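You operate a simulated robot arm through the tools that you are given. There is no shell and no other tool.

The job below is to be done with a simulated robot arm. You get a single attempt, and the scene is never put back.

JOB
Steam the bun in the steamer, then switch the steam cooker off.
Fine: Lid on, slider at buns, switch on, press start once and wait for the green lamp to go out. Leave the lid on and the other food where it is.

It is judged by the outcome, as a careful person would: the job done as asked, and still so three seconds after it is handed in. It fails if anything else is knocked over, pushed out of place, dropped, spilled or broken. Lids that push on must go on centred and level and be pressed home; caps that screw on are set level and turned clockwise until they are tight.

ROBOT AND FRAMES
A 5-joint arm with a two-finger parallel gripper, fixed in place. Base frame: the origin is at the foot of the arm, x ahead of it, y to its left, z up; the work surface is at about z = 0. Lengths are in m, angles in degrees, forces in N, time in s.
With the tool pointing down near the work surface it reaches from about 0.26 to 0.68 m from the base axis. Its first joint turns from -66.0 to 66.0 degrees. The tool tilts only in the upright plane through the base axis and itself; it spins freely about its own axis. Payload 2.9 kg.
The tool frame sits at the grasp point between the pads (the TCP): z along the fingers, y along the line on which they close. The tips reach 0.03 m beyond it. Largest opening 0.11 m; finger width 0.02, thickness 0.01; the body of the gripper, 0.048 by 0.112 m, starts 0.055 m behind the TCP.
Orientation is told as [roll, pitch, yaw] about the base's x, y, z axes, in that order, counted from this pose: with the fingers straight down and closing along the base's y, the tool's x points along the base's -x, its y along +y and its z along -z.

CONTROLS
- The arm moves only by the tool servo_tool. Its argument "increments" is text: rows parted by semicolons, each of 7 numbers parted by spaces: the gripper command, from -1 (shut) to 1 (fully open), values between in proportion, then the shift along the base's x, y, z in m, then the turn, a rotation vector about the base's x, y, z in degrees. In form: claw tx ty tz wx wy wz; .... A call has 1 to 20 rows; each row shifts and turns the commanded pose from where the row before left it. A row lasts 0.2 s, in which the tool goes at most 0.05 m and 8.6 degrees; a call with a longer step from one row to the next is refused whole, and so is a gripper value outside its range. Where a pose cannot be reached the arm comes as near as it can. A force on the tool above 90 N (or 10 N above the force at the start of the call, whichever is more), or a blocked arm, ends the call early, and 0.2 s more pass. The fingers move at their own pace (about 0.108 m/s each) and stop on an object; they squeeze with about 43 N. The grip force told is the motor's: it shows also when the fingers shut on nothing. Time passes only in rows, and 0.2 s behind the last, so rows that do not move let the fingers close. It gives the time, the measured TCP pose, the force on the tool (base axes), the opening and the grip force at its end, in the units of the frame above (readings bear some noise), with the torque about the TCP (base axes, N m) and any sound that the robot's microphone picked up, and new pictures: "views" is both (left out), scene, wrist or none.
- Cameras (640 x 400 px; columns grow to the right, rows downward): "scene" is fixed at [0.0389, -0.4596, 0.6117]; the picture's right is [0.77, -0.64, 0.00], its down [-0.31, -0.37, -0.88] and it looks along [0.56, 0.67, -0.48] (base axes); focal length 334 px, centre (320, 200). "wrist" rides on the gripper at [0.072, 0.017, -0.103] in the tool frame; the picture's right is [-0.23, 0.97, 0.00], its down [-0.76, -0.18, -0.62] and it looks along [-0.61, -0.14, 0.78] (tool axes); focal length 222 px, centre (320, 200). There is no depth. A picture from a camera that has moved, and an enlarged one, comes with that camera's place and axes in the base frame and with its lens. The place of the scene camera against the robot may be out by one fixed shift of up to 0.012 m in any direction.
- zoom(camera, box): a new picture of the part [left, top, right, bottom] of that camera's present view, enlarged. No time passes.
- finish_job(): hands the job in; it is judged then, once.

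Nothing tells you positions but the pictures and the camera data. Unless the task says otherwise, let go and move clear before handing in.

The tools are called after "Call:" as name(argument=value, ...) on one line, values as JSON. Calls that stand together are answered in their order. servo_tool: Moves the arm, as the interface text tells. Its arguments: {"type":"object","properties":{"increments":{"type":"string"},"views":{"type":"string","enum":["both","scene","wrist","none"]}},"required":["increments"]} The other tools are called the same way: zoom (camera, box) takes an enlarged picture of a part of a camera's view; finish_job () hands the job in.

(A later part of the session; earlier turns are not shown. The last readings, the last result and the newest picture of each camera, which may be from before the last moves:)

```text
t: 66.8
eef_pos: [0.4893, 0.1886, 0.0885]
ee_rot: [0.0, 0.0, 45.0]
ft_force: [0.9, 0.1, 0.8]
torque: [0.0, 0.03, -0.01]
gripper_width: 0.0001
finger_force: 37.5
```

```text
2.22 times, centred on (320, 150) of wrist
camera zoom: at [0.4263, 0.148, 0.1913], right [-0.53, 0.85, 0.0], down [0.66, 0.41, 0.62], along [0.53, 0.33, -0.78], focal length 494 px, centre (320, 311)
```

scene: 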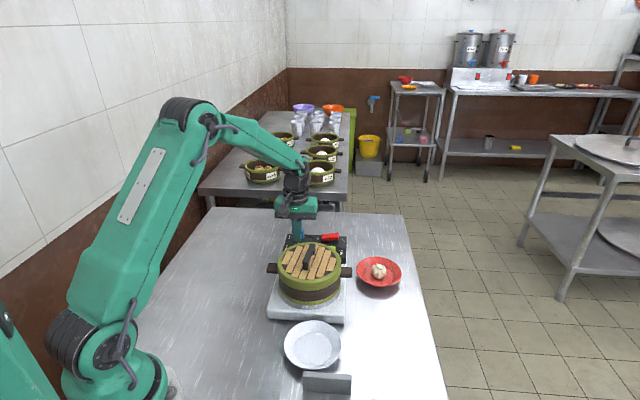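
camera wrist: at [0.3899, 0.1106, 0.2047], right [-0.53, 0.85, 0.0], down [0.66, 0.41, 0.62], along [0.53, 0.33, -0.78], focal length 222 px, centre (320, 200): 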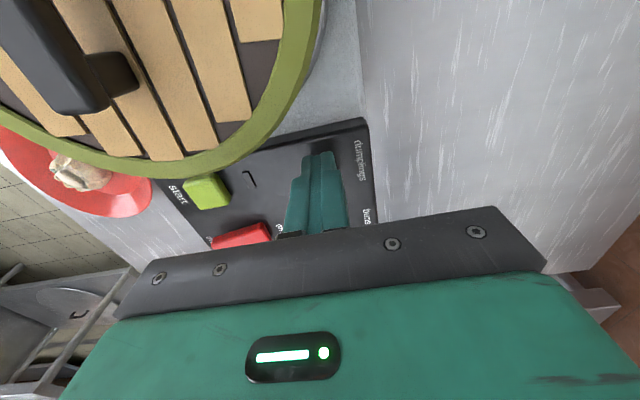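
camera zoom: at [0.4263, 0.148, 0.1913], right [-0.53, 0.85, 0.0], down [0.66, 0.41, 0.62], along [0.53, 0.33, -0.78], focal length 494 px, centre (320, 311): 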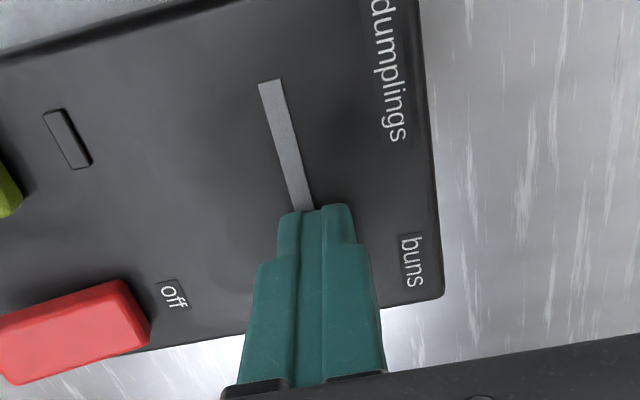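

Call:
servo_tool(increments="-1 0.001 0.001 0 0 0 0;-1 0 0 0 0 0 0", views="none")

Call:
servo_tool(increments="-1 0.001 0.001 0 0 0 0;-1 0 0 0 0 0 0", views="none")

```text
t: 67.4
eef_pos: [0.4905, 0.19, 0.0888]
ee_rot: [0.0, 0.0, 45.0]
ft_force: [-1.6, -1.0, 1.7]
torque: [0.01, 0.02, -0.03]
gripper_width: 0.0
finger_force: 37.6
```

```text
t: 68.0
eef_pos: [0.4916, 0.19, 0.0875]
ee_rot: [0.2, 0.2, 44.8]
ft_force: [-8.8, -9.5, 2.5]
torque: [-0.01, 0.04, -0.04]
gripper_width: 0.0
finger_force: 37.6
```

The slider has reached its end stop at "buns". I'll back off, rise, and check it visually.

Call:
servo_tool(increments="-1 -0.003 -0.003 0 0 0 0;-1 -0.003 -0.003 0 0 0 0;-1 0 0 0.03 0 0 0;-1 0 0 0.04 0 0 0;-1 0.02 -0.02 0.01 0 0 0;-1 0 0 0 0 0 0", views="both")

Call:
zoom(camera="wrist", box=[180, 0, 480, 200])

Call:
zoom(camera="scene", box=[276, 226, 356, 266])

```text
t: 69.4
eef_pos: [0.5091, 0.1642, 0.1696]
ee_rot: [-0.1, 0.0, 45.0]
ft_force: [-0.1, -0.1, -0.3]
torque: [-0.01, -0.02, 0.0]
gripper_width: 0.0001
finger_force: 37.6
camera wrist: at [0.445, 0.1243, 0.2726], right [-0.53, 0.85, 0.0], down [0.66, 0.41, 0.62], along [0.53, 0.33, -0.78], focal length 222 px, centre (320, 200)
```

scene: 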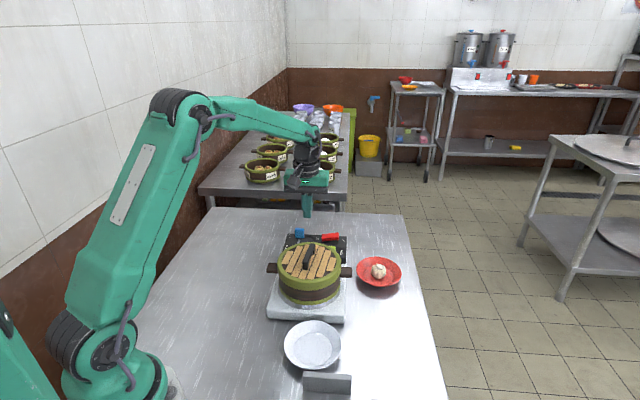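
wrist: 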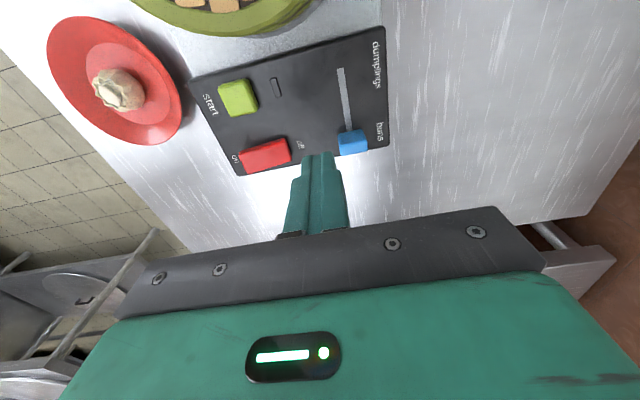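

```text
2.00 times, centred on (330, 100) of wrist
camera zoom: at [0.445, 0.1243, 0.2726], right [-0.53, 0.85, 0.0], down [0.66, 0.41, 0.62], along [0.53, 0.33, -0.78], focal length 444 px, centre (300, 400)
```

zoom: 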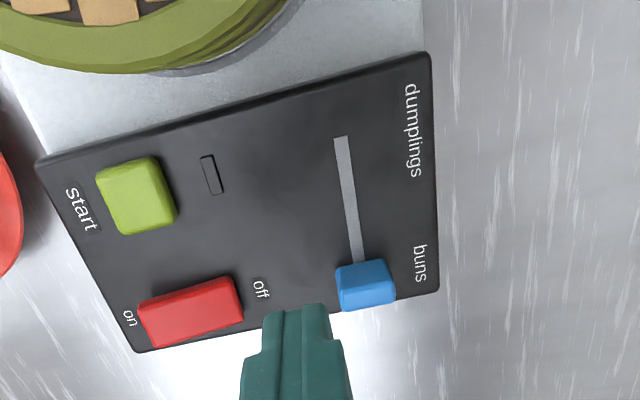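

```text
8.00 times, centred on (316, 246) of scene
camera zoom: at [0.0389, -0.4596, 0.6117], right [0.77, -0.64, 0.0], down [-0.31, -0.37, -0.88], along [0.56, 0.67, -0.48], focal length 2674 px, centre (352, -168)
```

zoom: 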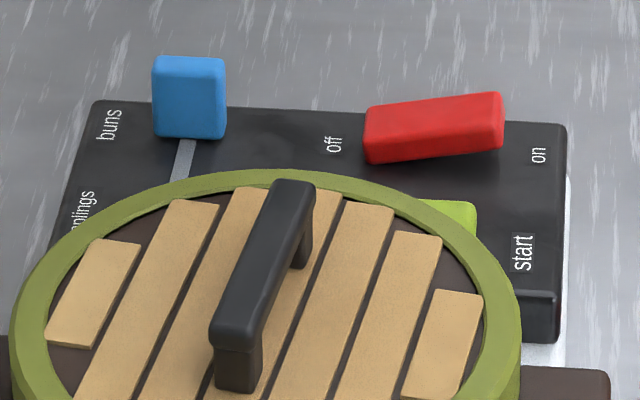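

The slider sits at "buns". Next I'll move over the raised "on" end of the red rocker, at about (0.573, 0.1235), and lower slowly.

Call:
servo_tool(increments="-1 0.034 -0.02 0 0 0 0;-1 0.033 -0.0205 0 0 0 0;-1 0 0 0 0 0 0;-1 0 0 -0.03 0 0 0;-1 0 0 -0.015 0 0 0;-1 0 0 0 0 0 0", views="both")

Call:
zoom(camera="wrist", box=[200, 60, 440, 240])

Call:
zoom(camera="scene", box=[286, 206, 366, 266])

```text
t: 70.8
eef_pos: [0.574, 0.1242, 0.1247]
ee_rot: [0.0, 0.1, 45.0]
ft_force: [0.0, 0.0, 0.5]
torque: [-0.04, 0.03, 0.03]
gripper_width: 0.0
finger_force: 37.8
camera wrist: at [0.5102, 0.0825, 0.2273], right [-0.53, 0.85, 0.0], down [0.66, 0.41, 0.62], along [0.53, 0.33, -0.78], focal length 222 px, centre (320, 200)
```

scene: 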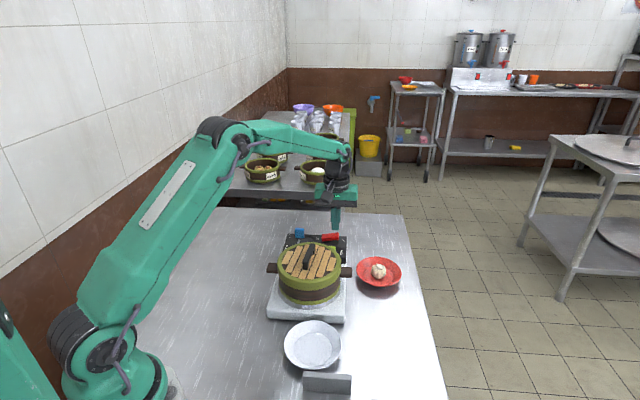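
wrist: 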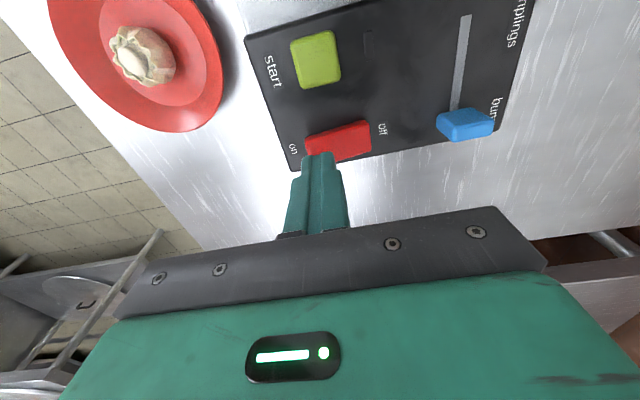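

```text
2.22 times, centred on (320, 150) of wrist
camera zoom: at [0.5102, 0.0825, 0.2273], right [-0.53, 0.85, 0.0], down [0.66, 0.41, 0.62], along [0.53, 0.33, -0.78], focal length 494 px, centre (320, 311)
```

zoom: 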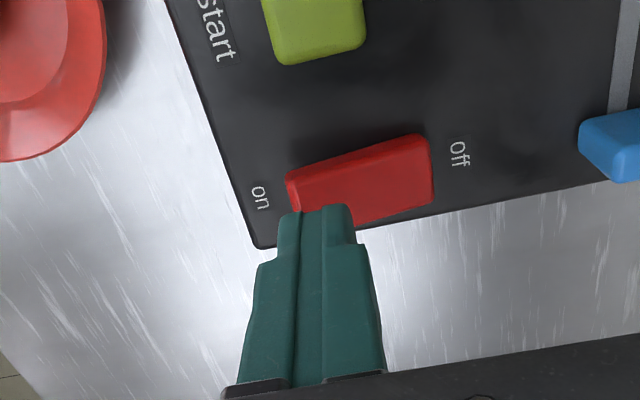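

```text
6.67 times, centred on (326, 236) of scene
camera zoom: at [0.0389, -0.4596, 0.6117], right [0.77, -0.64, 0.0], down [-0.31, -0.37, -0.88], along [0.56, 0.67, -0.48], focal length 2228 px, centre (280, -40)
```

zoom: 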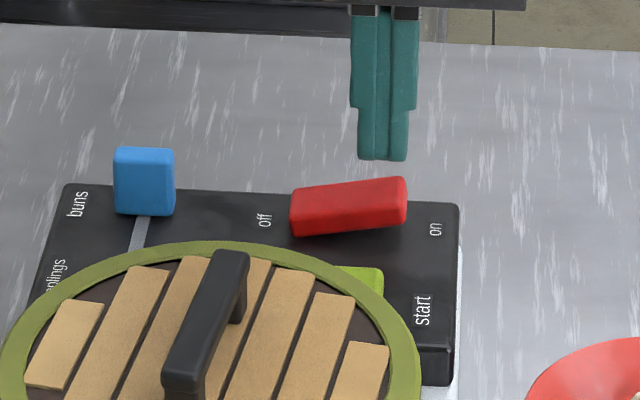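

The fingertip is above the rocker's on-end, a few mm toward the outer edge; I'll shift 3.5 mm inward and lower until contact.

Call:
servo_tool(increments="-1 -0.0025 -0.0025 -0.003 0 0 0;-1 0 0 -0.003 0 0 0;-1 0 0 0 0 0 0", views="none")

Call:
servo_tool(increments="-1 0 0 -0.003 0 0 0;-1 0 0 0 0 0 0", views="none")

Call:
servo_tool(increments="-1 0 0 -0.003 0 0 0;-1 0 0 0 0 0 0", views="none")

Call:
servo_tool(increments="-1 0 0 -0.002 0 0 0;-1 0 0 0 0 0 0", views="both")

```text
t: 71.6
eef_pos: [0.5712, 0.1204, 0.1185]
ee_rot: [0.1, 0.0, 45.0]
ft_force: [0.8, 0.1, -0.6]
torque: [-0.02, -0.04, 0.03]
gripper_width: 0.0
finger_force: 37.8
```

```text
t: 72.2
eef_pos: [0.5721, 0.1215, 0.114]
ee_rot: [0.0, 0.0, 45.0]
ft_force: [-0.9, -0.5, -0.1]
torque: [0.01, 0.01, 0.0]
gripper_width: 0.0
finger_force: 37.9
```

```text
t: 72.8
eef_pos: [0.5721, 0.1205, 0.1124]
ee_rot: [0.0, -0.1, 45.0]
ft_force: [-0.3, -0.5, -0.6]
torque: [-0.02, -0.02, 0.0]
gripper_width: 0.0
finger_force: 37.9
```

```text
t: 73.4
eef_pos: [0.5704, 0.121, 0.11]
ee_rot: [0.0, 0.0, 45.0]
ft_force: [0.3, 0.1, 0.4]
torque: [0.02, -0.01, -0.02]
gripper_width: 0.0
finger_force: 38.1
camera wrist: at [0.5078, 0.0806, 0.2122], right [-0.53, 0.85, 0.0], down [0.66, 0.41, 0.62], along [0.53, 0.33, -0.78], focal length 222 px, centre (320, 200)
```

scene: 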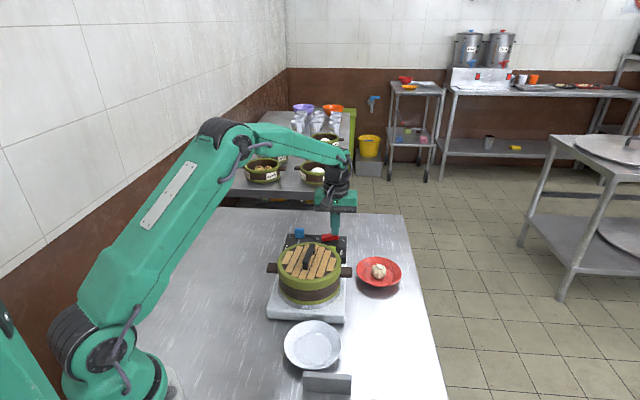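
wrist: 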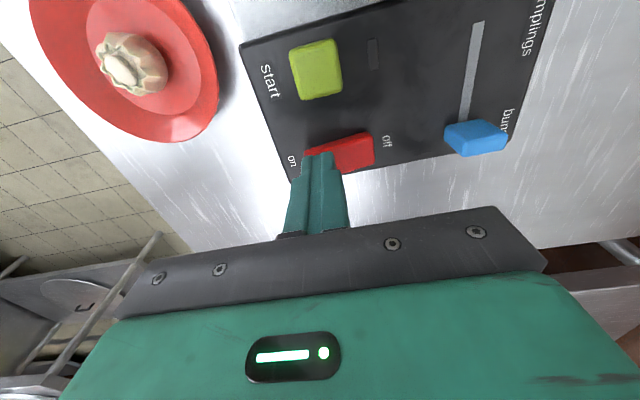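

Call:
zoom(camera="scene", box=[296, 216, 366, 256])

Call:
zoom(camera="wrist", box=[200, 60, 440, 240])

```text
9.14 times, centred on (331, 236) of scene
camera zoom: at [0.0389, -0.4596, 0.6117], right [0.77, -0.64, 0.0], down [-0.31, -0.37, -0.88], along [0.56, 0.67, -0.48], focal length 3056 px, centre (219, -129)
```

zoom: 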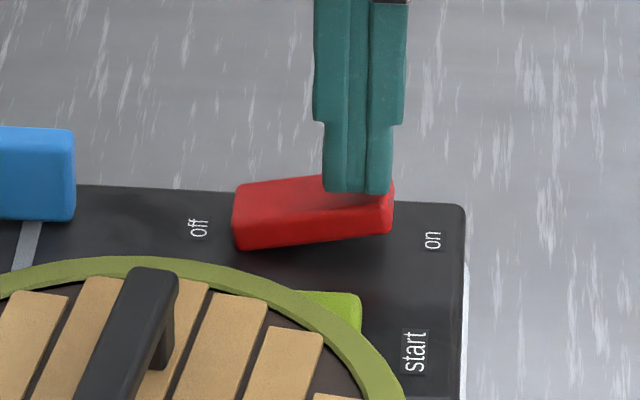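

```text
2.22 times, centred on (320, 150) of wrist
camera zoom: at [0.5078, 0.0806, 0.2122], right [-0.53, 0.85, 0.0], down [0.66, 0.41, 0.62], along [0.53, 0.33, -0.78], focal length 494 px, centre (320, 311)
```

zoom: 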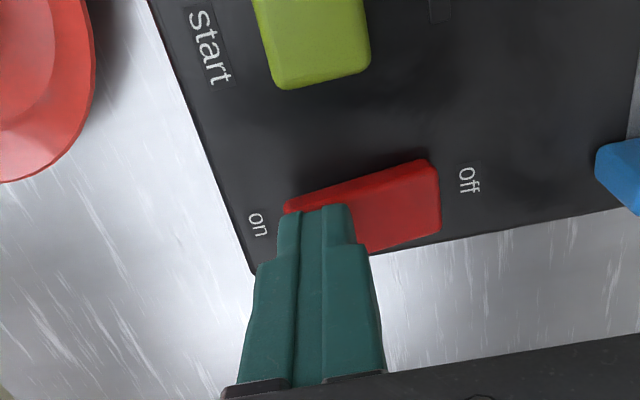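

Call:
servo_tool(increments="-1 0 0 -0.002 0 0 0;-1 0 0 0 0 0 0", views="none")

Call:
servo_tool(increments="-1 0 0 -0.002 0 0 0;-1 0 0 0 0 0 0", views="none")

Call:
servo_tool(increments="-1 0 0 -0.002 0 0 0;-1 0 0 0 0 0 0", views="scene")

Call:
zoom(camera="scene", box=[296, 216, 366, 256])

```text
t: 74.0
eef_pos: [0.5717, 0.1208, 0.1062]
ee_rot: [-0.1, 0.1, 45.1]
ft_force: [0.2, -0.3, -0.5]
torque: [-0.01, 0.0, 0.01]
gripper_width: 0.0
finger_force: 37.3
```

```text
t: 74.6
eef_pos: [0.572, 0.121, 0.1052]
ee_rot: [0.0, 0.0, 45.0]
ft_force: [0.3, -0.5, 1.4]
torque: [-0.05, -0.05, -0.01]
gripper_width: 0.0
finger_force: 37.7
```

```text
t: 75.2
eef_pos: [0.5713, 0.1211, 0.1035]
ee_rot: [0.0, 0.0, 45.0]
ft_force: [0.6, 0.3, 0.6]
torque: [-0.02, -0.01, -0.01]
gripper_width: 0.0002
finger_force: 37.6
```

scene: 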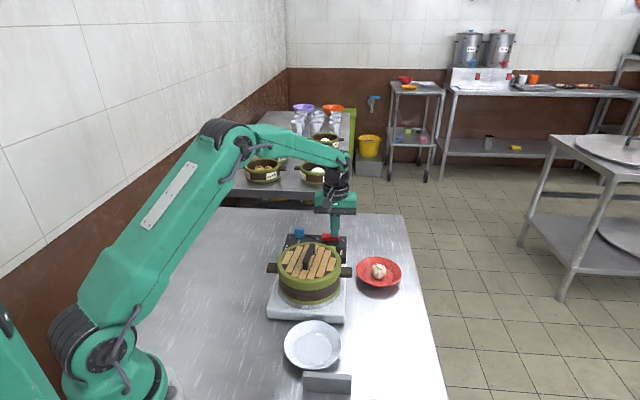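

```text
9.14 times, centred on (331, 236) of scene
camera zoom: at [0.0389, -0.4596, 0.6117], right [0.77, -0.64, 0.0], down [-0.31, -0.37, -0.88], along [0.56, 0.67, -0.48], focal length 3056 px, centre (219, -129)
```

zoom: 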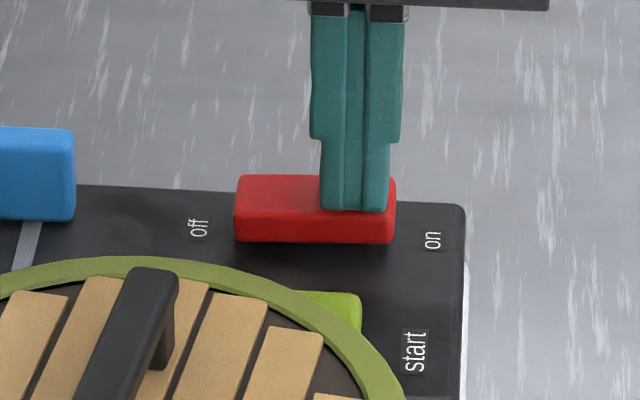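

The rocker is turning, now about level. I'll keep pressing until it reaches its "on" stop.

Call:
servo_tool(increments="-1 0 0 -0.002 0 0 0;-1 0 0 0 0 0 0", views="none")

Call:
servo_tool(increments="-1 0 0 -0.002 0 0 0;-1 0 0 0 0 0 0", views="scene")

Call:
zoom(camera="scene", box=[296, 216, 366, 256])

```text
t: 75.8
eef_pos: [0.5713, 0.1201, 0.1025]
ee_rot: [-0.1, -0.1, 45.0]
ft_force: [1.8, -3.5, 4.5]
torque: [-0.02, -0.03, -0.03]
gripper_width: 0.0
finger_force: 38.0
```

```text
t: 76.4
eef_pos: [0.572, 0.1203, 0.1012]
ee_rot: [-0.2, -0.2, 44.9]
ft_force: [5.5, -10.1, 16.1]
torque: [-0.14, -0.08, 0.0]
gripper_width: 0.0
finger_force: 37.5
```

scene: 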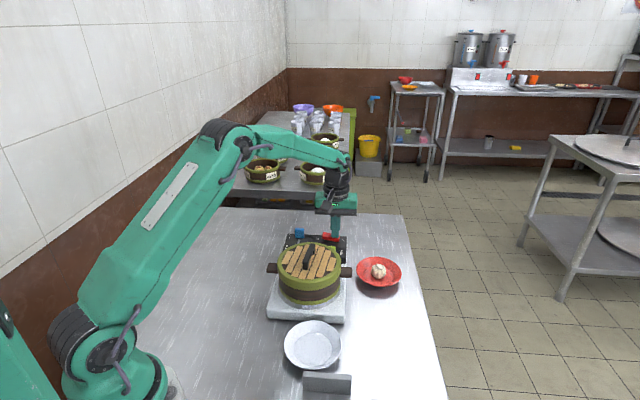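

```text
9.14 times, centred on (331, 236) of scene
camera zoom: at [0.0388, -0.4597, 0.6117], right [0.77, -0.64, 0.0], down [-0.31, -0.37, -0.88], along [0.56, 0.67, -0.48], focal length 3056 px, centre (219, -129)
```

zoom: 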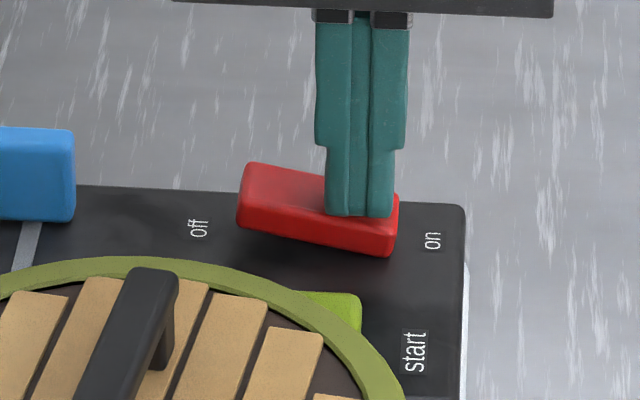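

The rocker has flipped to "on" and hit its stop. I'll rise and check it stays on.

Call:
servo_tool(increments="-1 0 0 0.01 0 0 0;-1 0 0 0.03 0 0 0;-1 0 0 0.03 0 0 0;-1 0 0 0 0 0 0", views="both")

Call:
zoom(camera="scene", box=[286, 216, 366, 266])

Call:
zoom(camera="wrist", box=[200, 0, 440, 180])

```text
t: 77.4
eef_pos: [0.5686, 0.1218, 0.1699]
ee_rot: [-0.1, 0.1, 45.0]
ft_force: [0.6, -0.5, 0.2]
torque: [0.0, 0.01, -0.02]
gripper_width: 0.0002
finger_force: 38.2
camera wrist: at [0.5056, 0.0815, 0.272], right [-0.53, 0.85, 0.0], down [0.66, 0.41, 0.62], along [0.53, 0.33, -0.78], focal length 222 px, centre (320, 200)
```

scene: 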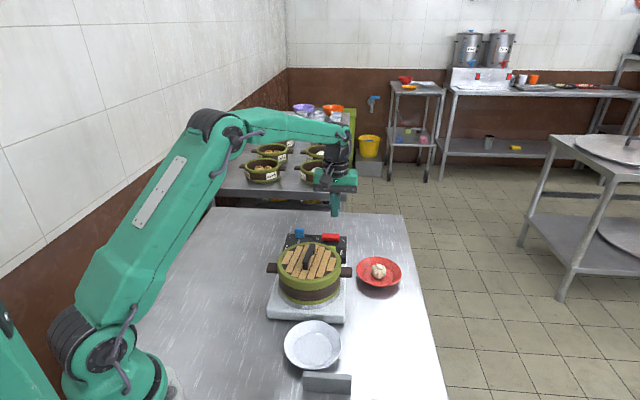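
wrist: 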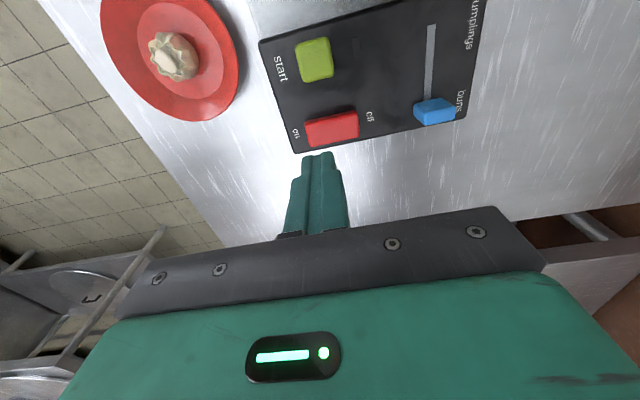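

```text
8.00 times, centred on (326, 241) of scene
camera zoom: at [0.0389, -0.4596, 0.6117], right [0.77, -0.64, 0.0], down [-0.31, -0.37, -0.88], along [0.56, 0.67, -0.48], focal length 2674 px, centre (272, -128)
```

zoom: 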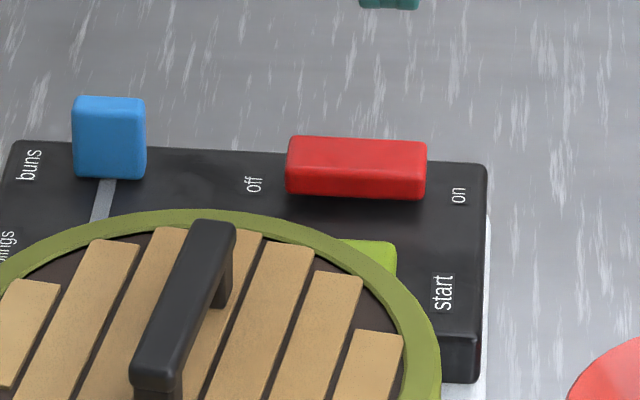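

```text
2.22 times, centred on (320, 90) of wrist
camera zoom: at [0.5056, 0.0815, 0.272], right [-0.53, 0.85, 0.0], down [0.66, 0.41, 0.62], along [0.53, 0.33, -0.78], focal length 494 px, centre (320, 444)
```

zoom: 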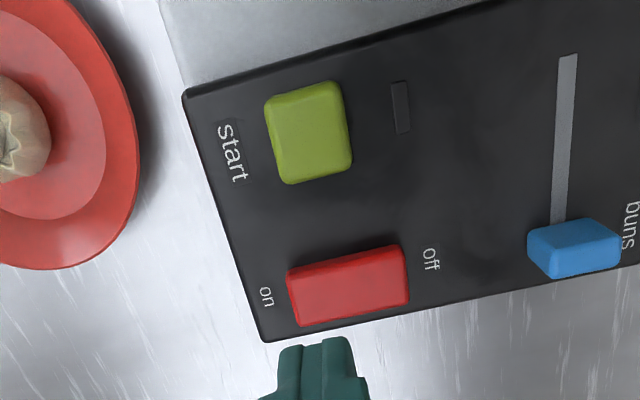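

After release the rocker looks level rather than tilted to "on". I'll wait a moment and look again to see whether it is drifting.

Call:
servo_tool(increments="-1 0 0 0 0 0 0;-1 0 0 0 0 0 0;-1 0 0 0 0 0 0;-1 0 0 0 0 0 0", views="scene")

Call:
zoom(camera="scene", box=[296, 216, 366, 256])

Call:
zoom(camera="wrist", box=[260, 10, 420, 170])

```text
t: 78.4
eef_pos: [0.5693, 0.1214, 0.1675]
ee_rot: [0.0, -0.1, 45.0]
ft_force: [-0.4, -0.1, -0.2]
torque: [-0.02, 0.02, -0.01]
gripper_width: 0.0002
finger_force: 37.4
```

scene: 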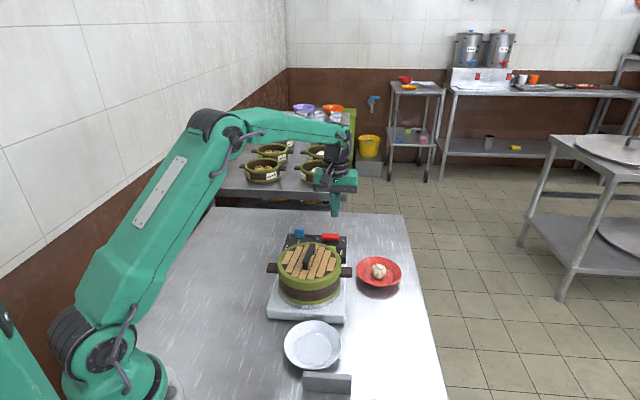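

```text
9.14 times, centred on (331, 236) of scene
camera zoom: at [0.0389, -0.4596, 0.6117], right [0.77, -0.64, 0.0], down [-0.31, -0.37, -0.88], along [0.56, 0.67, -0.48], focal length 3056 px, centre (219, -129)
```

zoom: 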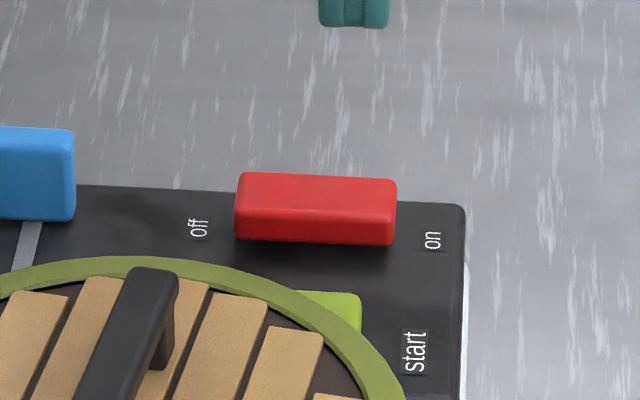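

```text
2.50 times, centred on (340, 90) of wrist
camera zoom: at [0.5057, 0.0814, 0.2719], right [-0.53, 0.85, 0.0], down [0.66, 0.41, 0.62], along [0.53, 0.33, -0.78], focal length 555 px, centre (270, 475)
```

zoom: 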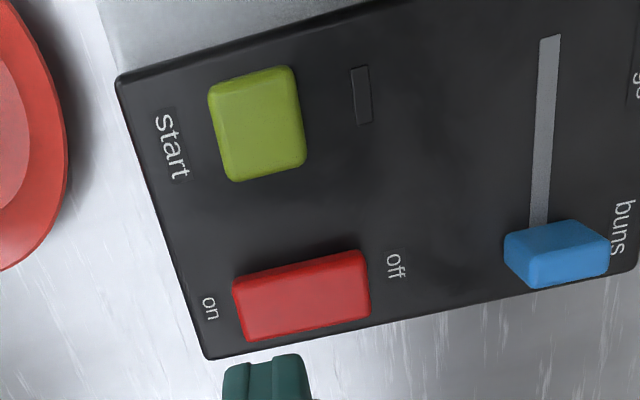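

The rocker rests level (its free resistance only rose past level, so that may be its on stop), but I want to be sure. I'll press again nearer the "on" end, a little more firmly, and watch the resting angle.

Call:
servo_tool(increments="-1 0.0028 -0.0028 0 0 0 0;-1 0 0 -0.03 0 0 0;-1 0 0 -0.03 0 0 0;-1 0 0 -0.004 0 0 0;-1 0 0 0 0 0 0", views="none")

Call:
servo_tool(increments="-1 0 0 -0.002 0 0 0;-1 0 0 0 0 0 0", views="none")

Call:
servo_tool(increments="-1 0 0 -0.002 0 0 0;-1 0 0 0 0 0 0", views="none")

Call:
servo_tool(increments="-1 0 0 -0.002 0 0 0;-1 0 0 0 0 0 0", views="scene")

Call:
zoom(camera="scene", box=[296, 216, 366, 256])

```text
t: 79.6
eef_pos: [0.5732, 0.1174, 0.1056]
ee_rot: [-0.1, 0.1, 44.9]
ft_force: [-0.1, 0.0, -0.5]
torque: [-0.01, -0.01, -0.03]
gripper_width: 0.0001
finger_force: 37.7
```

```text
t: 80.2
eef_pos: [0.5732, 0.118, 0.1031]
ee_rot: [0.0, 0.0, 44.9]
ft_force: [0.6, 0.4, 0.1]
torque: [0.03, 0.01, 0.01]
gripper_width: 0.0
finger_force: 37.8
```

```text
t: 80.8
eef_pos: [0.5743, 0.1176, 0.1017]
ee_rot: [0.0, -0.1, 44.9]
ft_force: [1.8, -1.8, 2.2]
torque: [-0.05, -0.02, 0.01]
gripper_width: 0.0002
finger_force: 37.3
```

```text
t: 81.4
eef_pos: [0.5752, 0.1183, 0.1004]
ee_rot: [-0.1, -0.2, 44.9]
ft_force: [6.5, -7.5, 8.7]
torque: [-0.18, -0.16, -0.02]
gripper_width: 0.0002
finger_force: 37.9
```

scene: 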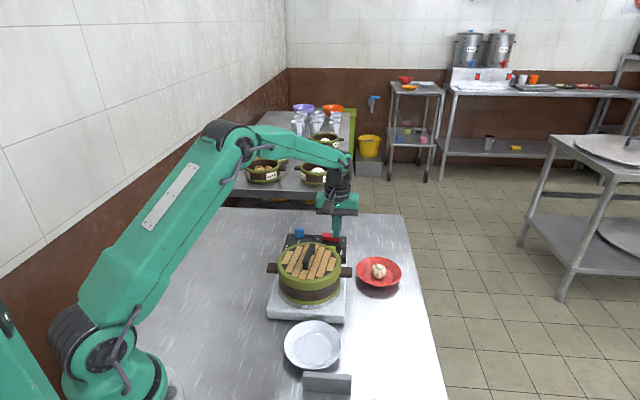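

```text
9.14 times, centred on (331, 236) of scene
camera zoom: at [0.0389, -0.4596, 0.6117], right [0.77, -0.64, 0.0], down [-0.31, -0.37, -0.88], along [0.56, 0.67, -0.48], focal length 3056 px, centre (219, -129)
```

zoom: 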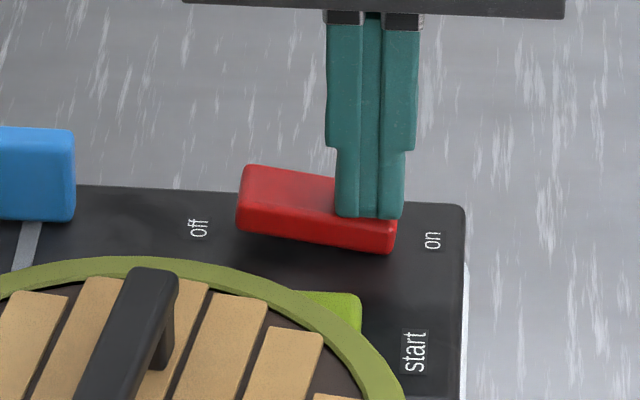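

Call:
servo_tool(increments="-1 0 0 -0.0015 0 0 0;-1 0 0 0 0 0 0", views="none")

Call:
servo_tool(increments="-1 0 0 -0.0015 0 0 0;-1 0 0 0 0 0 0", views="scene")

Call:
zoom(camera="scene", box=[296, 216, 366, 256])

Call:
servo_tool(increments="-1 0 0 0.003 0 0 0;-1 0 0 0.003 0 0 0;-1 0 0 0 0 0 0", views="scene")

Call:
zoom(camera="scene", box=[296, 216, 366, 256])

```text
t: 82.0
eef_pos: [0.5745, 0.1176, 0.1007]
ee_rot: [-0.1, -0.2, 44.8]
ft_force: [4.2, -14.7, 22.0]
torque: [-0.27, 0.0, 0.04]
gripper_width: 0.0
finger_force: 37.4
```

```text
t: 82.6
eef_pos: [0.5748, 0.1181, 0.0999]
ee_rot: [-0.3, -0.3, 44.9]
ft_force: [-0.9, -19.7, 33.2]
torque: [-0.33, 0.19, 0.11]
gripper_width: 0.0002
finger_force: 37.6
```

scene: 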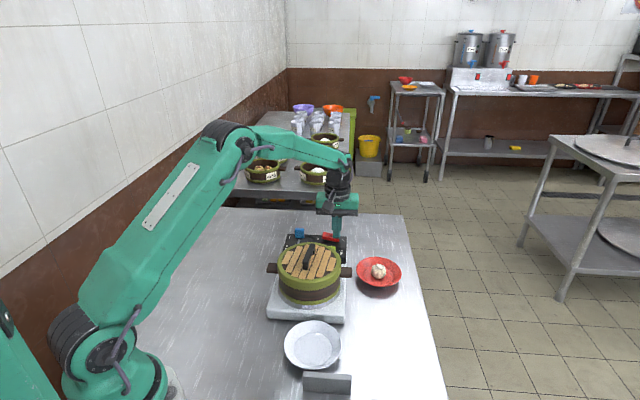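

```text
9.14 times, centred on (331, 236) of scene
camera zoom: at [0.0387, -0.4597, 0.6116], right [0.77, -0.64, 0.0], down [-0.31, -0.37, -0.88], along [0.56, 0.67, -0.48], focal length 3056 px, centre (219, -129)
```

zoom: 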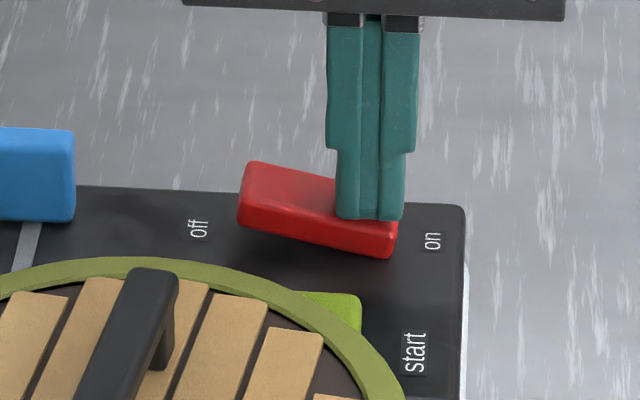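

```text
t: 83.4
eef_pos: [0.5712, 0.1203, 0.1017]
ee_rot: [0.2, 0.4, 45.0]
ft_force: [1.0, 0.4, 1.2]
torque: [0.0, 0.05, -0.01]
gripper_width: 0.0
finger_force: 37.3
```

scene: 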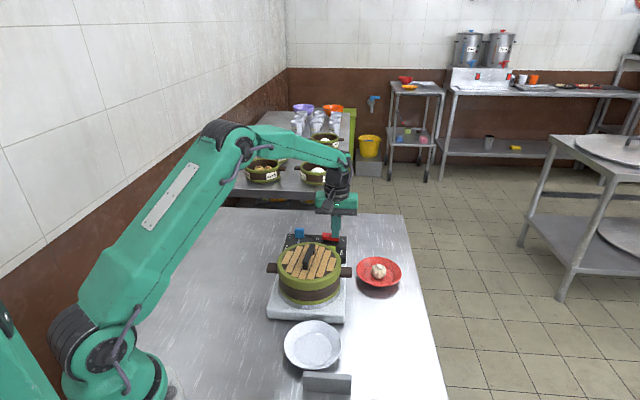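

```text
9.14 times, centred on (331, 236) of scene
camera zoom: at [0.0389, -0.4596, 0.6117], right [0.77, -0.64, 0.0], down [-0.31, -0.37, -0.88], along [0.56, 0.67, -0.48], focal length 3056 px, centre (219, -129)
```

zoom: 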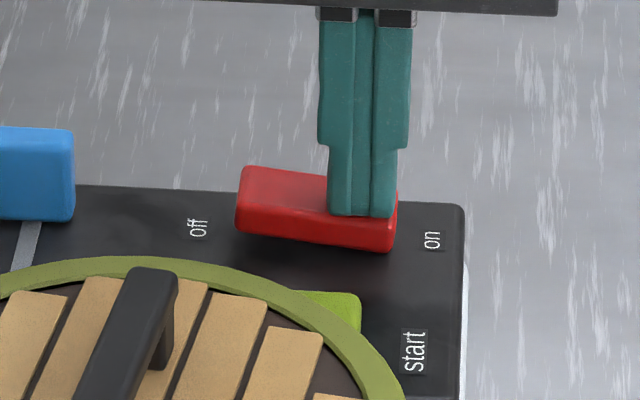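

Call:
servo_tool(increments="-1 0 0 0.002 0 0 0;-1 0 0 0 0 0 0", views="none")

Call:
zoom(camera="scene", box=[296, 216, 366, 256])

Call:
servo_tool(increments="-1 0 0 0.003 0 0 0;-1 0 0 0 0 0 0", views="none")

Call:
zoom(camera="scene", box=[296, 216, 366, 256])

```text
t: 84.0
eef_pos: [0.573, 0.117, 0.1035]
ee_rot: [0.2, 0.1, 45.0]
ft_force: [-1.2, 0.4, 0.1]
torque: [0.02, -0.02, 0.02]
gripper_width: 0.0
finger_force: 37.4
```

```text
9.14 times, centred on (331, 236) of scene
camera zoom: at [0.0389, -0.4596, 0.6117], right [0.77, -0.64, 0.0], down [-0.31, -0.37, -0.88], along [0.56, 0.67, -0.48], focal length 3056 px, centre (219, -129)
```

zoom: 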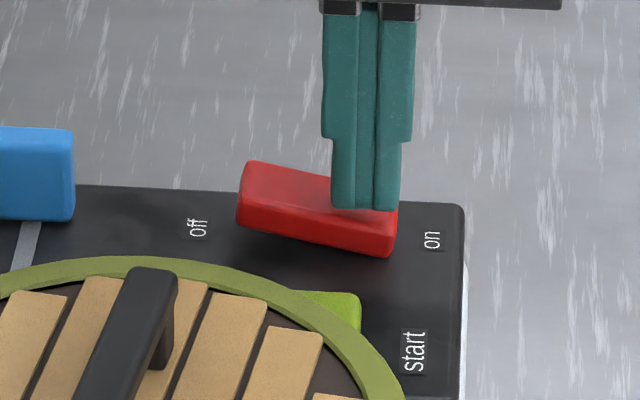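

```text
t: 84.6
eef_pos: [0.5739, 0.1179, 0.1071]
ee_rot: [0.0, -0.1, 45.0]
ft_force: [0.0, 0.0, -0.5]
torque: [-0.01, 0.0, 0.0]
gripper_width: 0.0
finger_force: 37.8
```

```text
9.14 times, centred on (331, 236) of scene
camera zoom: at [0.0389, -0.4596, 0.6117], right [0.77, -0.64, 0.0], down [-0.31, -0.37, -0.88], along [0.56, 0.67, -0.48], focal length 3056 px, centre (219, -129)
```

zoom: 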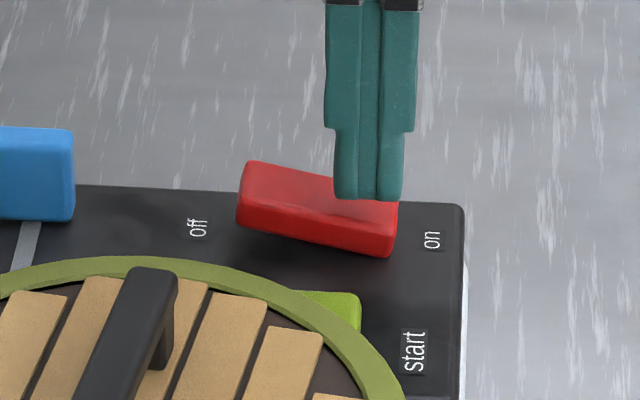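

Now the rocker stays tilted fully to "on" with the finger clear. I'll rise gently and verify.

Call:
servo_tool(increments="-1 0 0 0.005 0 0 0;-1 0 0 0.01 0 0 0;-1 0 0 0.02 0 0 0;-1 0 0 0.025 0 0 0;-1 0 0 0 0 0 0;-1 0 0 0 0 0 0", views="both")

Call:
zoom(camera="scene", box=[296, 216, 366, 256])

Call:
zoom(camera="wrist", box=[240, 0, 480, 180])

```text
t: 86.0
eef_pos: [0.5726, 0.1189, 0.1699]
ee_rot: [-0.1, 0.0, 45.0]
ft_force: [0.1, -0.6, 0.3]
torque: [0.01, -0.02, 0.02]
gripper_width: 0.0
finger_force: 37.6
camera wrist: at [0.5085, 0.0786, 0.2709], right [-0.53, 0.85, 0.0], down [0.66, 0.41, 0.62], along [0.53, 0.33, -0.78], focal length 222 px, centre (320, 200)
```

scene: 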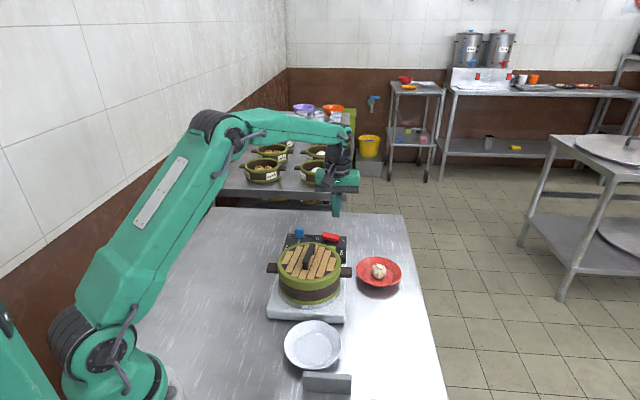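
wrist: 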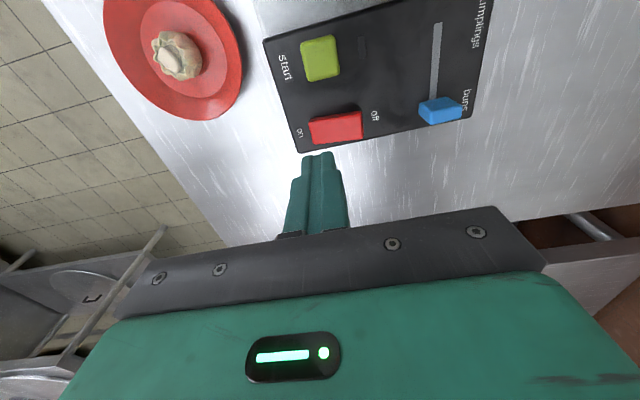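

```text
9.14 times, centred on (331, 236) of scene
camera zoom: at [0.0389, -0.4596, 0.6117], right [0.77, -0.64, 0.0], down [-0.31, -0.37, -0.88], along [0.56, 0.67, -0.48], focal length 3056 px, centre (219, -129)
```

zoom: 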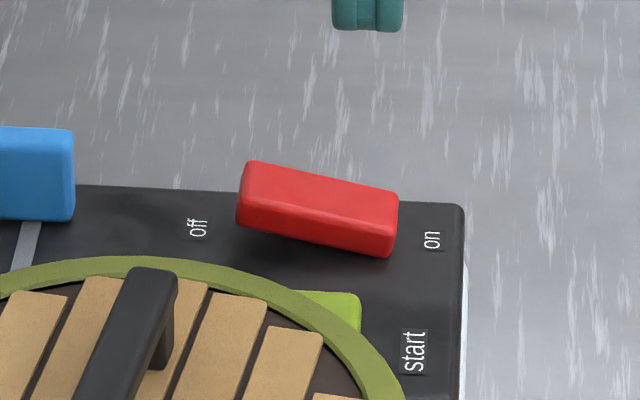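

```text
2.22 times, centred on (360, 90) of wrist
camera zoom: at [0.5085, 0.0786, 0.2709], right [-0.53, 0.85, 0.0], down [0.66, 0.41, 0.62], along [0.53, 0.33, -0.78], focal length 494 px, centre (231, 444)
```

zoom: 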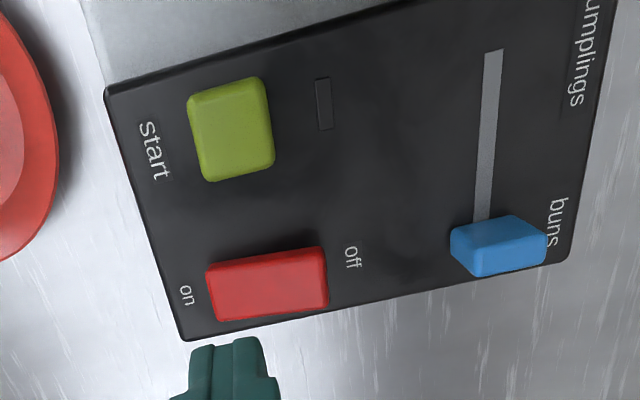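

The switch is clearly on now. Next I'll position the closed fingertips above the green start button at about (0.5275, 0.0905).

Call:
servo_tool(increments="-1 -0.0229 -0.0139 0 0 0 0;-1 -0.0229 -0.0138 0 0 0 0;-1 0 0 0 0 0 0;-1 0 0 -0.03 0 0 0;-1 0 0 -0.015 0 0 0;-1 0 0 0 0 0 0", views="both")

Call:
zoom(camera="wrist", box=[200, 60, 440, 240])

Call:
zoom(camera="scene", box=[290, 210, 370, 270])

```text
t: 87.4
eef_pos: [0.5288, 0.0908, 0.1208]
ee_rot: [-0.1, -0.1, 45.0]
ft_force: [0.3, -1.0, -0.1]
torque: [-0.01, 0.0, -0.02]
gripper_width: 0.0
finger_force: 37.8
camera wrist: at [0.4642, 0.0503, 0.2236], right [-0.53, 0.85, 0.0], down [0.66, 0.41, 0.62], along [0.53, 0.33, -0.78], focal length 222 px, centre (320, 200)
```

scene: 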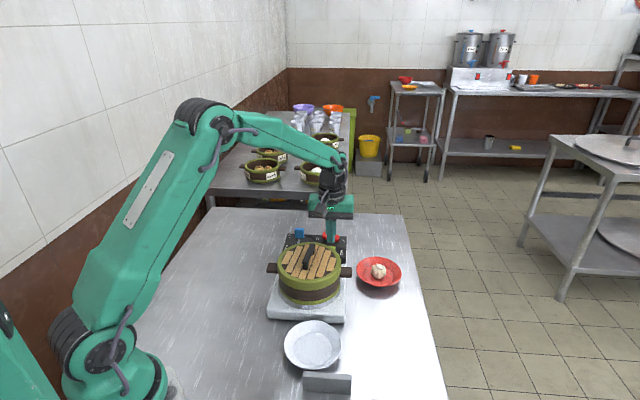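
wrist: 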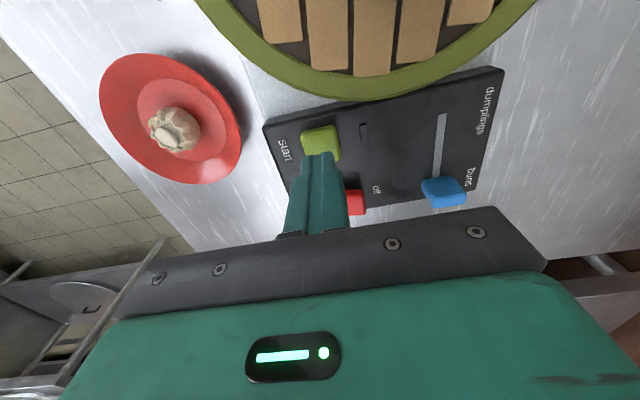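

```text
2.22 times, centred on (320, 150) of wrist
camera zoom: at [0.4642, 0.0503, 0.2236], right [-0.53, 0.85, 0.0], down [0.66, 0.41, 0.62], along [0.53, 0.33, -0.78], focal length 494 px, centre (320, 311)
```

zoom: 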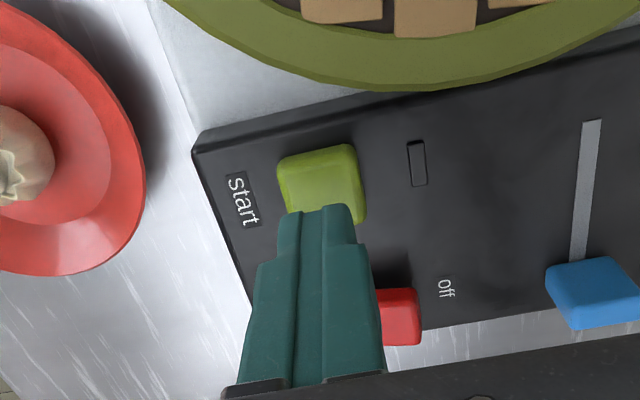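

```text
6.67 times, centred on (330, 240) of scene
camera zoom: at [0.0389, -0.4596, 0.6117], right [0.77, -0.64, 0.0], down [-0.31, -0.37, -0.88], along [0.56, 0.67, -0.48], focal length 2228 px, centre (253, -67)
```

zoom: 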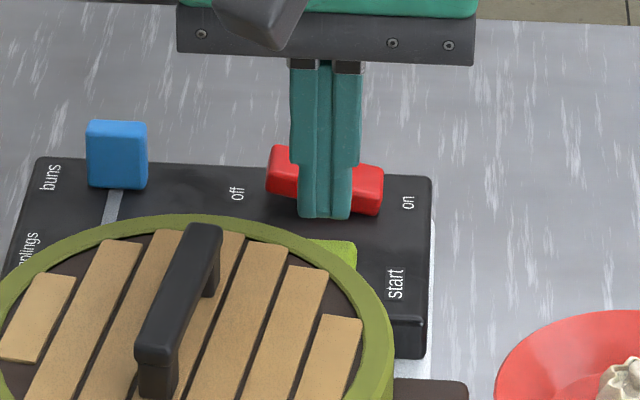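

The fingertip is over the button. I'll nudge 2 mm back and lower toward contact.

Call:
servo_tool(increments="-1 -0.0018 -0.001 -0.005 0 0 0;-1 0 0 -0.005 0 0 0;-1 0 0 0 0 0 0", views="none")

Call:
servo_tool(increments="-1 0 0 -0.003 0 0 0;-1 0 0 0 0 0 0", views="none")

Call:
servo_tool(increments="-1 0 0 -0.003 0 0 0;-1 0 0 0 0 0 0", views="wrist")

Call:
zoom(camera="wrist", box=[200, 60, 440, 240])

```text
t: 88.2
eef_pos: [0.5257, 0.0887, 0.1114]
ee_rot: [0.1, 0.1, 45.0]
ft_force: [0.6, -0.1, 0.6]
torque: [-0.03, -0.01, -0.01]
gripper_width: 0.0
finger_force: 37.0
```

```text
t: 88.8
eef_pos: [0.5262, 0.0881, 0.1094]
ee_rot: [0.0, 0.1, 45.0]
ft_force: [0.2, 0.1, 0.6]
torque: [-0.01, -0.01, 0.01]
gripper_width: 0.0
finger_force: 37.6
```

```text
t: 89.4
eef_pos: [0.5263, 0.09, 0.1059]
ee_rot: [0.0, 0.0, 45.0]
ft_force: [-0.8, -0.4, 0.1]
torque: [-0.01, -0.04, -0.01]
gripper_width: 0.0
finger_force: 37.5
camera wrist: at [0.4619, 0.0498, 0.2087], right [-0.53, 0.85, 0.0], down [0.66, 0.41, 0.62], along [0.53, 0.33, -0.78], focal length 222 px, centre (320, 200)
```

wrist: 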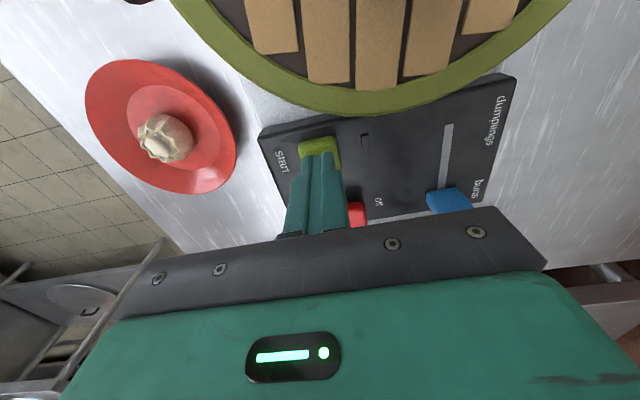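

```text
2.22 times, centred on (320, 150) of wrist
camera zoom: at [0.4619, 0.0498, 0.2087], right [-0.53, 0.85, 0.0], down [0.66, 0.41, 0.62], along [0.53, 0.33, -0.78], focal length 494 px, centre (320, 311)
```

zoom: 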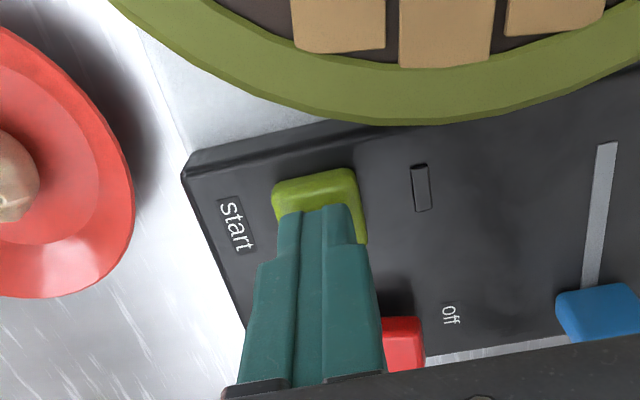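

Call:
servo_tool(increments="-1 0 0 -0.002 0 0 0;-1 0 0 0 0 0 0", views="none")

Call:
servo_tool(increments="-1 0 0 -0.002 0 0 0;-1 0 0 0 0 0 0", views="none")

Call:
servo_tool(increments="-1 0 0 -0.002 0 0 0;-1 0 0 0 0 0 0", views="wrist")

```text
t: 90.0
eef_pos: [0.5257, 0.0888, 0.1032]
ee_rot: [0.0, 0.0, 45.0]
ft_force: [-0.3, 0.3, 0.0]
torque: [-0.04, 0.05, 0.0]
gripper_width: 0.0
finger_force: 37.9
```

```text
t: 90.6
eef_pos: [0.5265, 0.0887, 0.102]
ee_rot: [-0.1, 0.1, 45.0]
ft_force: [-0.3, 0.4, 0.6]
torque: [0.02, -0.01, -0.01]
gripper_width: 0.0
finger_force: 37.7
```

```text
t: 91.2
eef_pos: [0.5274, 0.0895, 0.1]
ee_rot: [0.0, 0.0, 45.0]
ft_force: [-0.1, 0.0, 1.2]
torque: [-0.03, 0.01, 0.0]
gripper_width: 0.0
finger_force: 37.8
camera wrist: at [0.4622, 0.0496, 0.2032], right [-0.53, 0.85, 0.0], down [0.66, 0.41, 0.62], along [0.53, 0.33, -0.78], focal length 222 px, centre (320, 200)
```

wrist: 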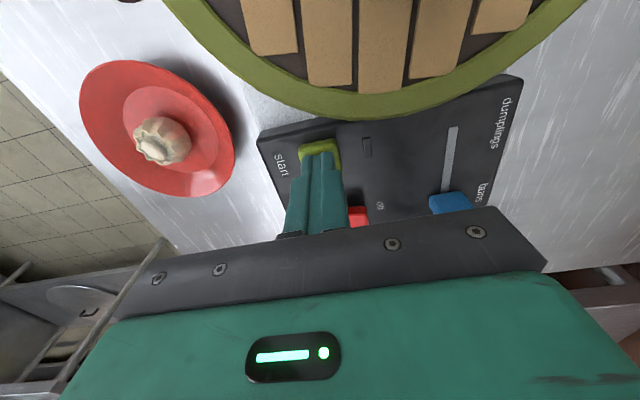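

Call:
servo_tool(increments="-1 0 0 -0.002 0 0 0;-1 0 0 0 0 0 0", views="wrist")

Call:
zoom(camera="wrist", box=[240, 90, 440, 220])

```text
t: 91.8
eef_pos: [0.5266, 0.0902, 0.0985]
ee_rot: [0.1, 0.0, 45.0]
ft_force: [0.0, -0.3, 0.3]
torque: [0.02, 0.0, 0.01]
gripper_width: 0.0001
finger_force: 37.6
camera wrist: at [0.4623, 0.0499, 0.201], right [-0.53, 0.85, 0.0], down [0.66, 0.41, 0.62], along [0.53, 0.33, -0.78], focal length 222 px, centre (320, 200)
```

wrist: 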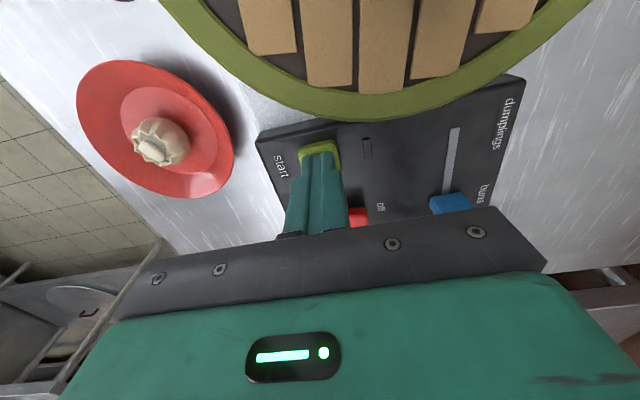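

```text
3.08 times, centred on (340, 155) of wrist
camera zoom: at [0.4623, 0.0499, 0.201], right [-0.53, 0.85, 0.0], down [0.66, 0.41, 0.62], along [0.53, 0.33, -0.78], focal length 684 px, centre (258, 338)
```

zoom: 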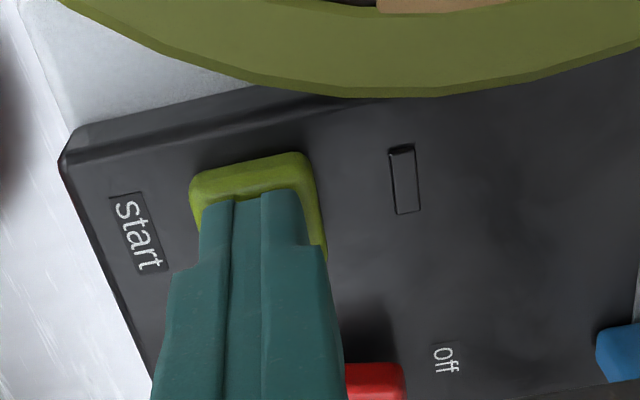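

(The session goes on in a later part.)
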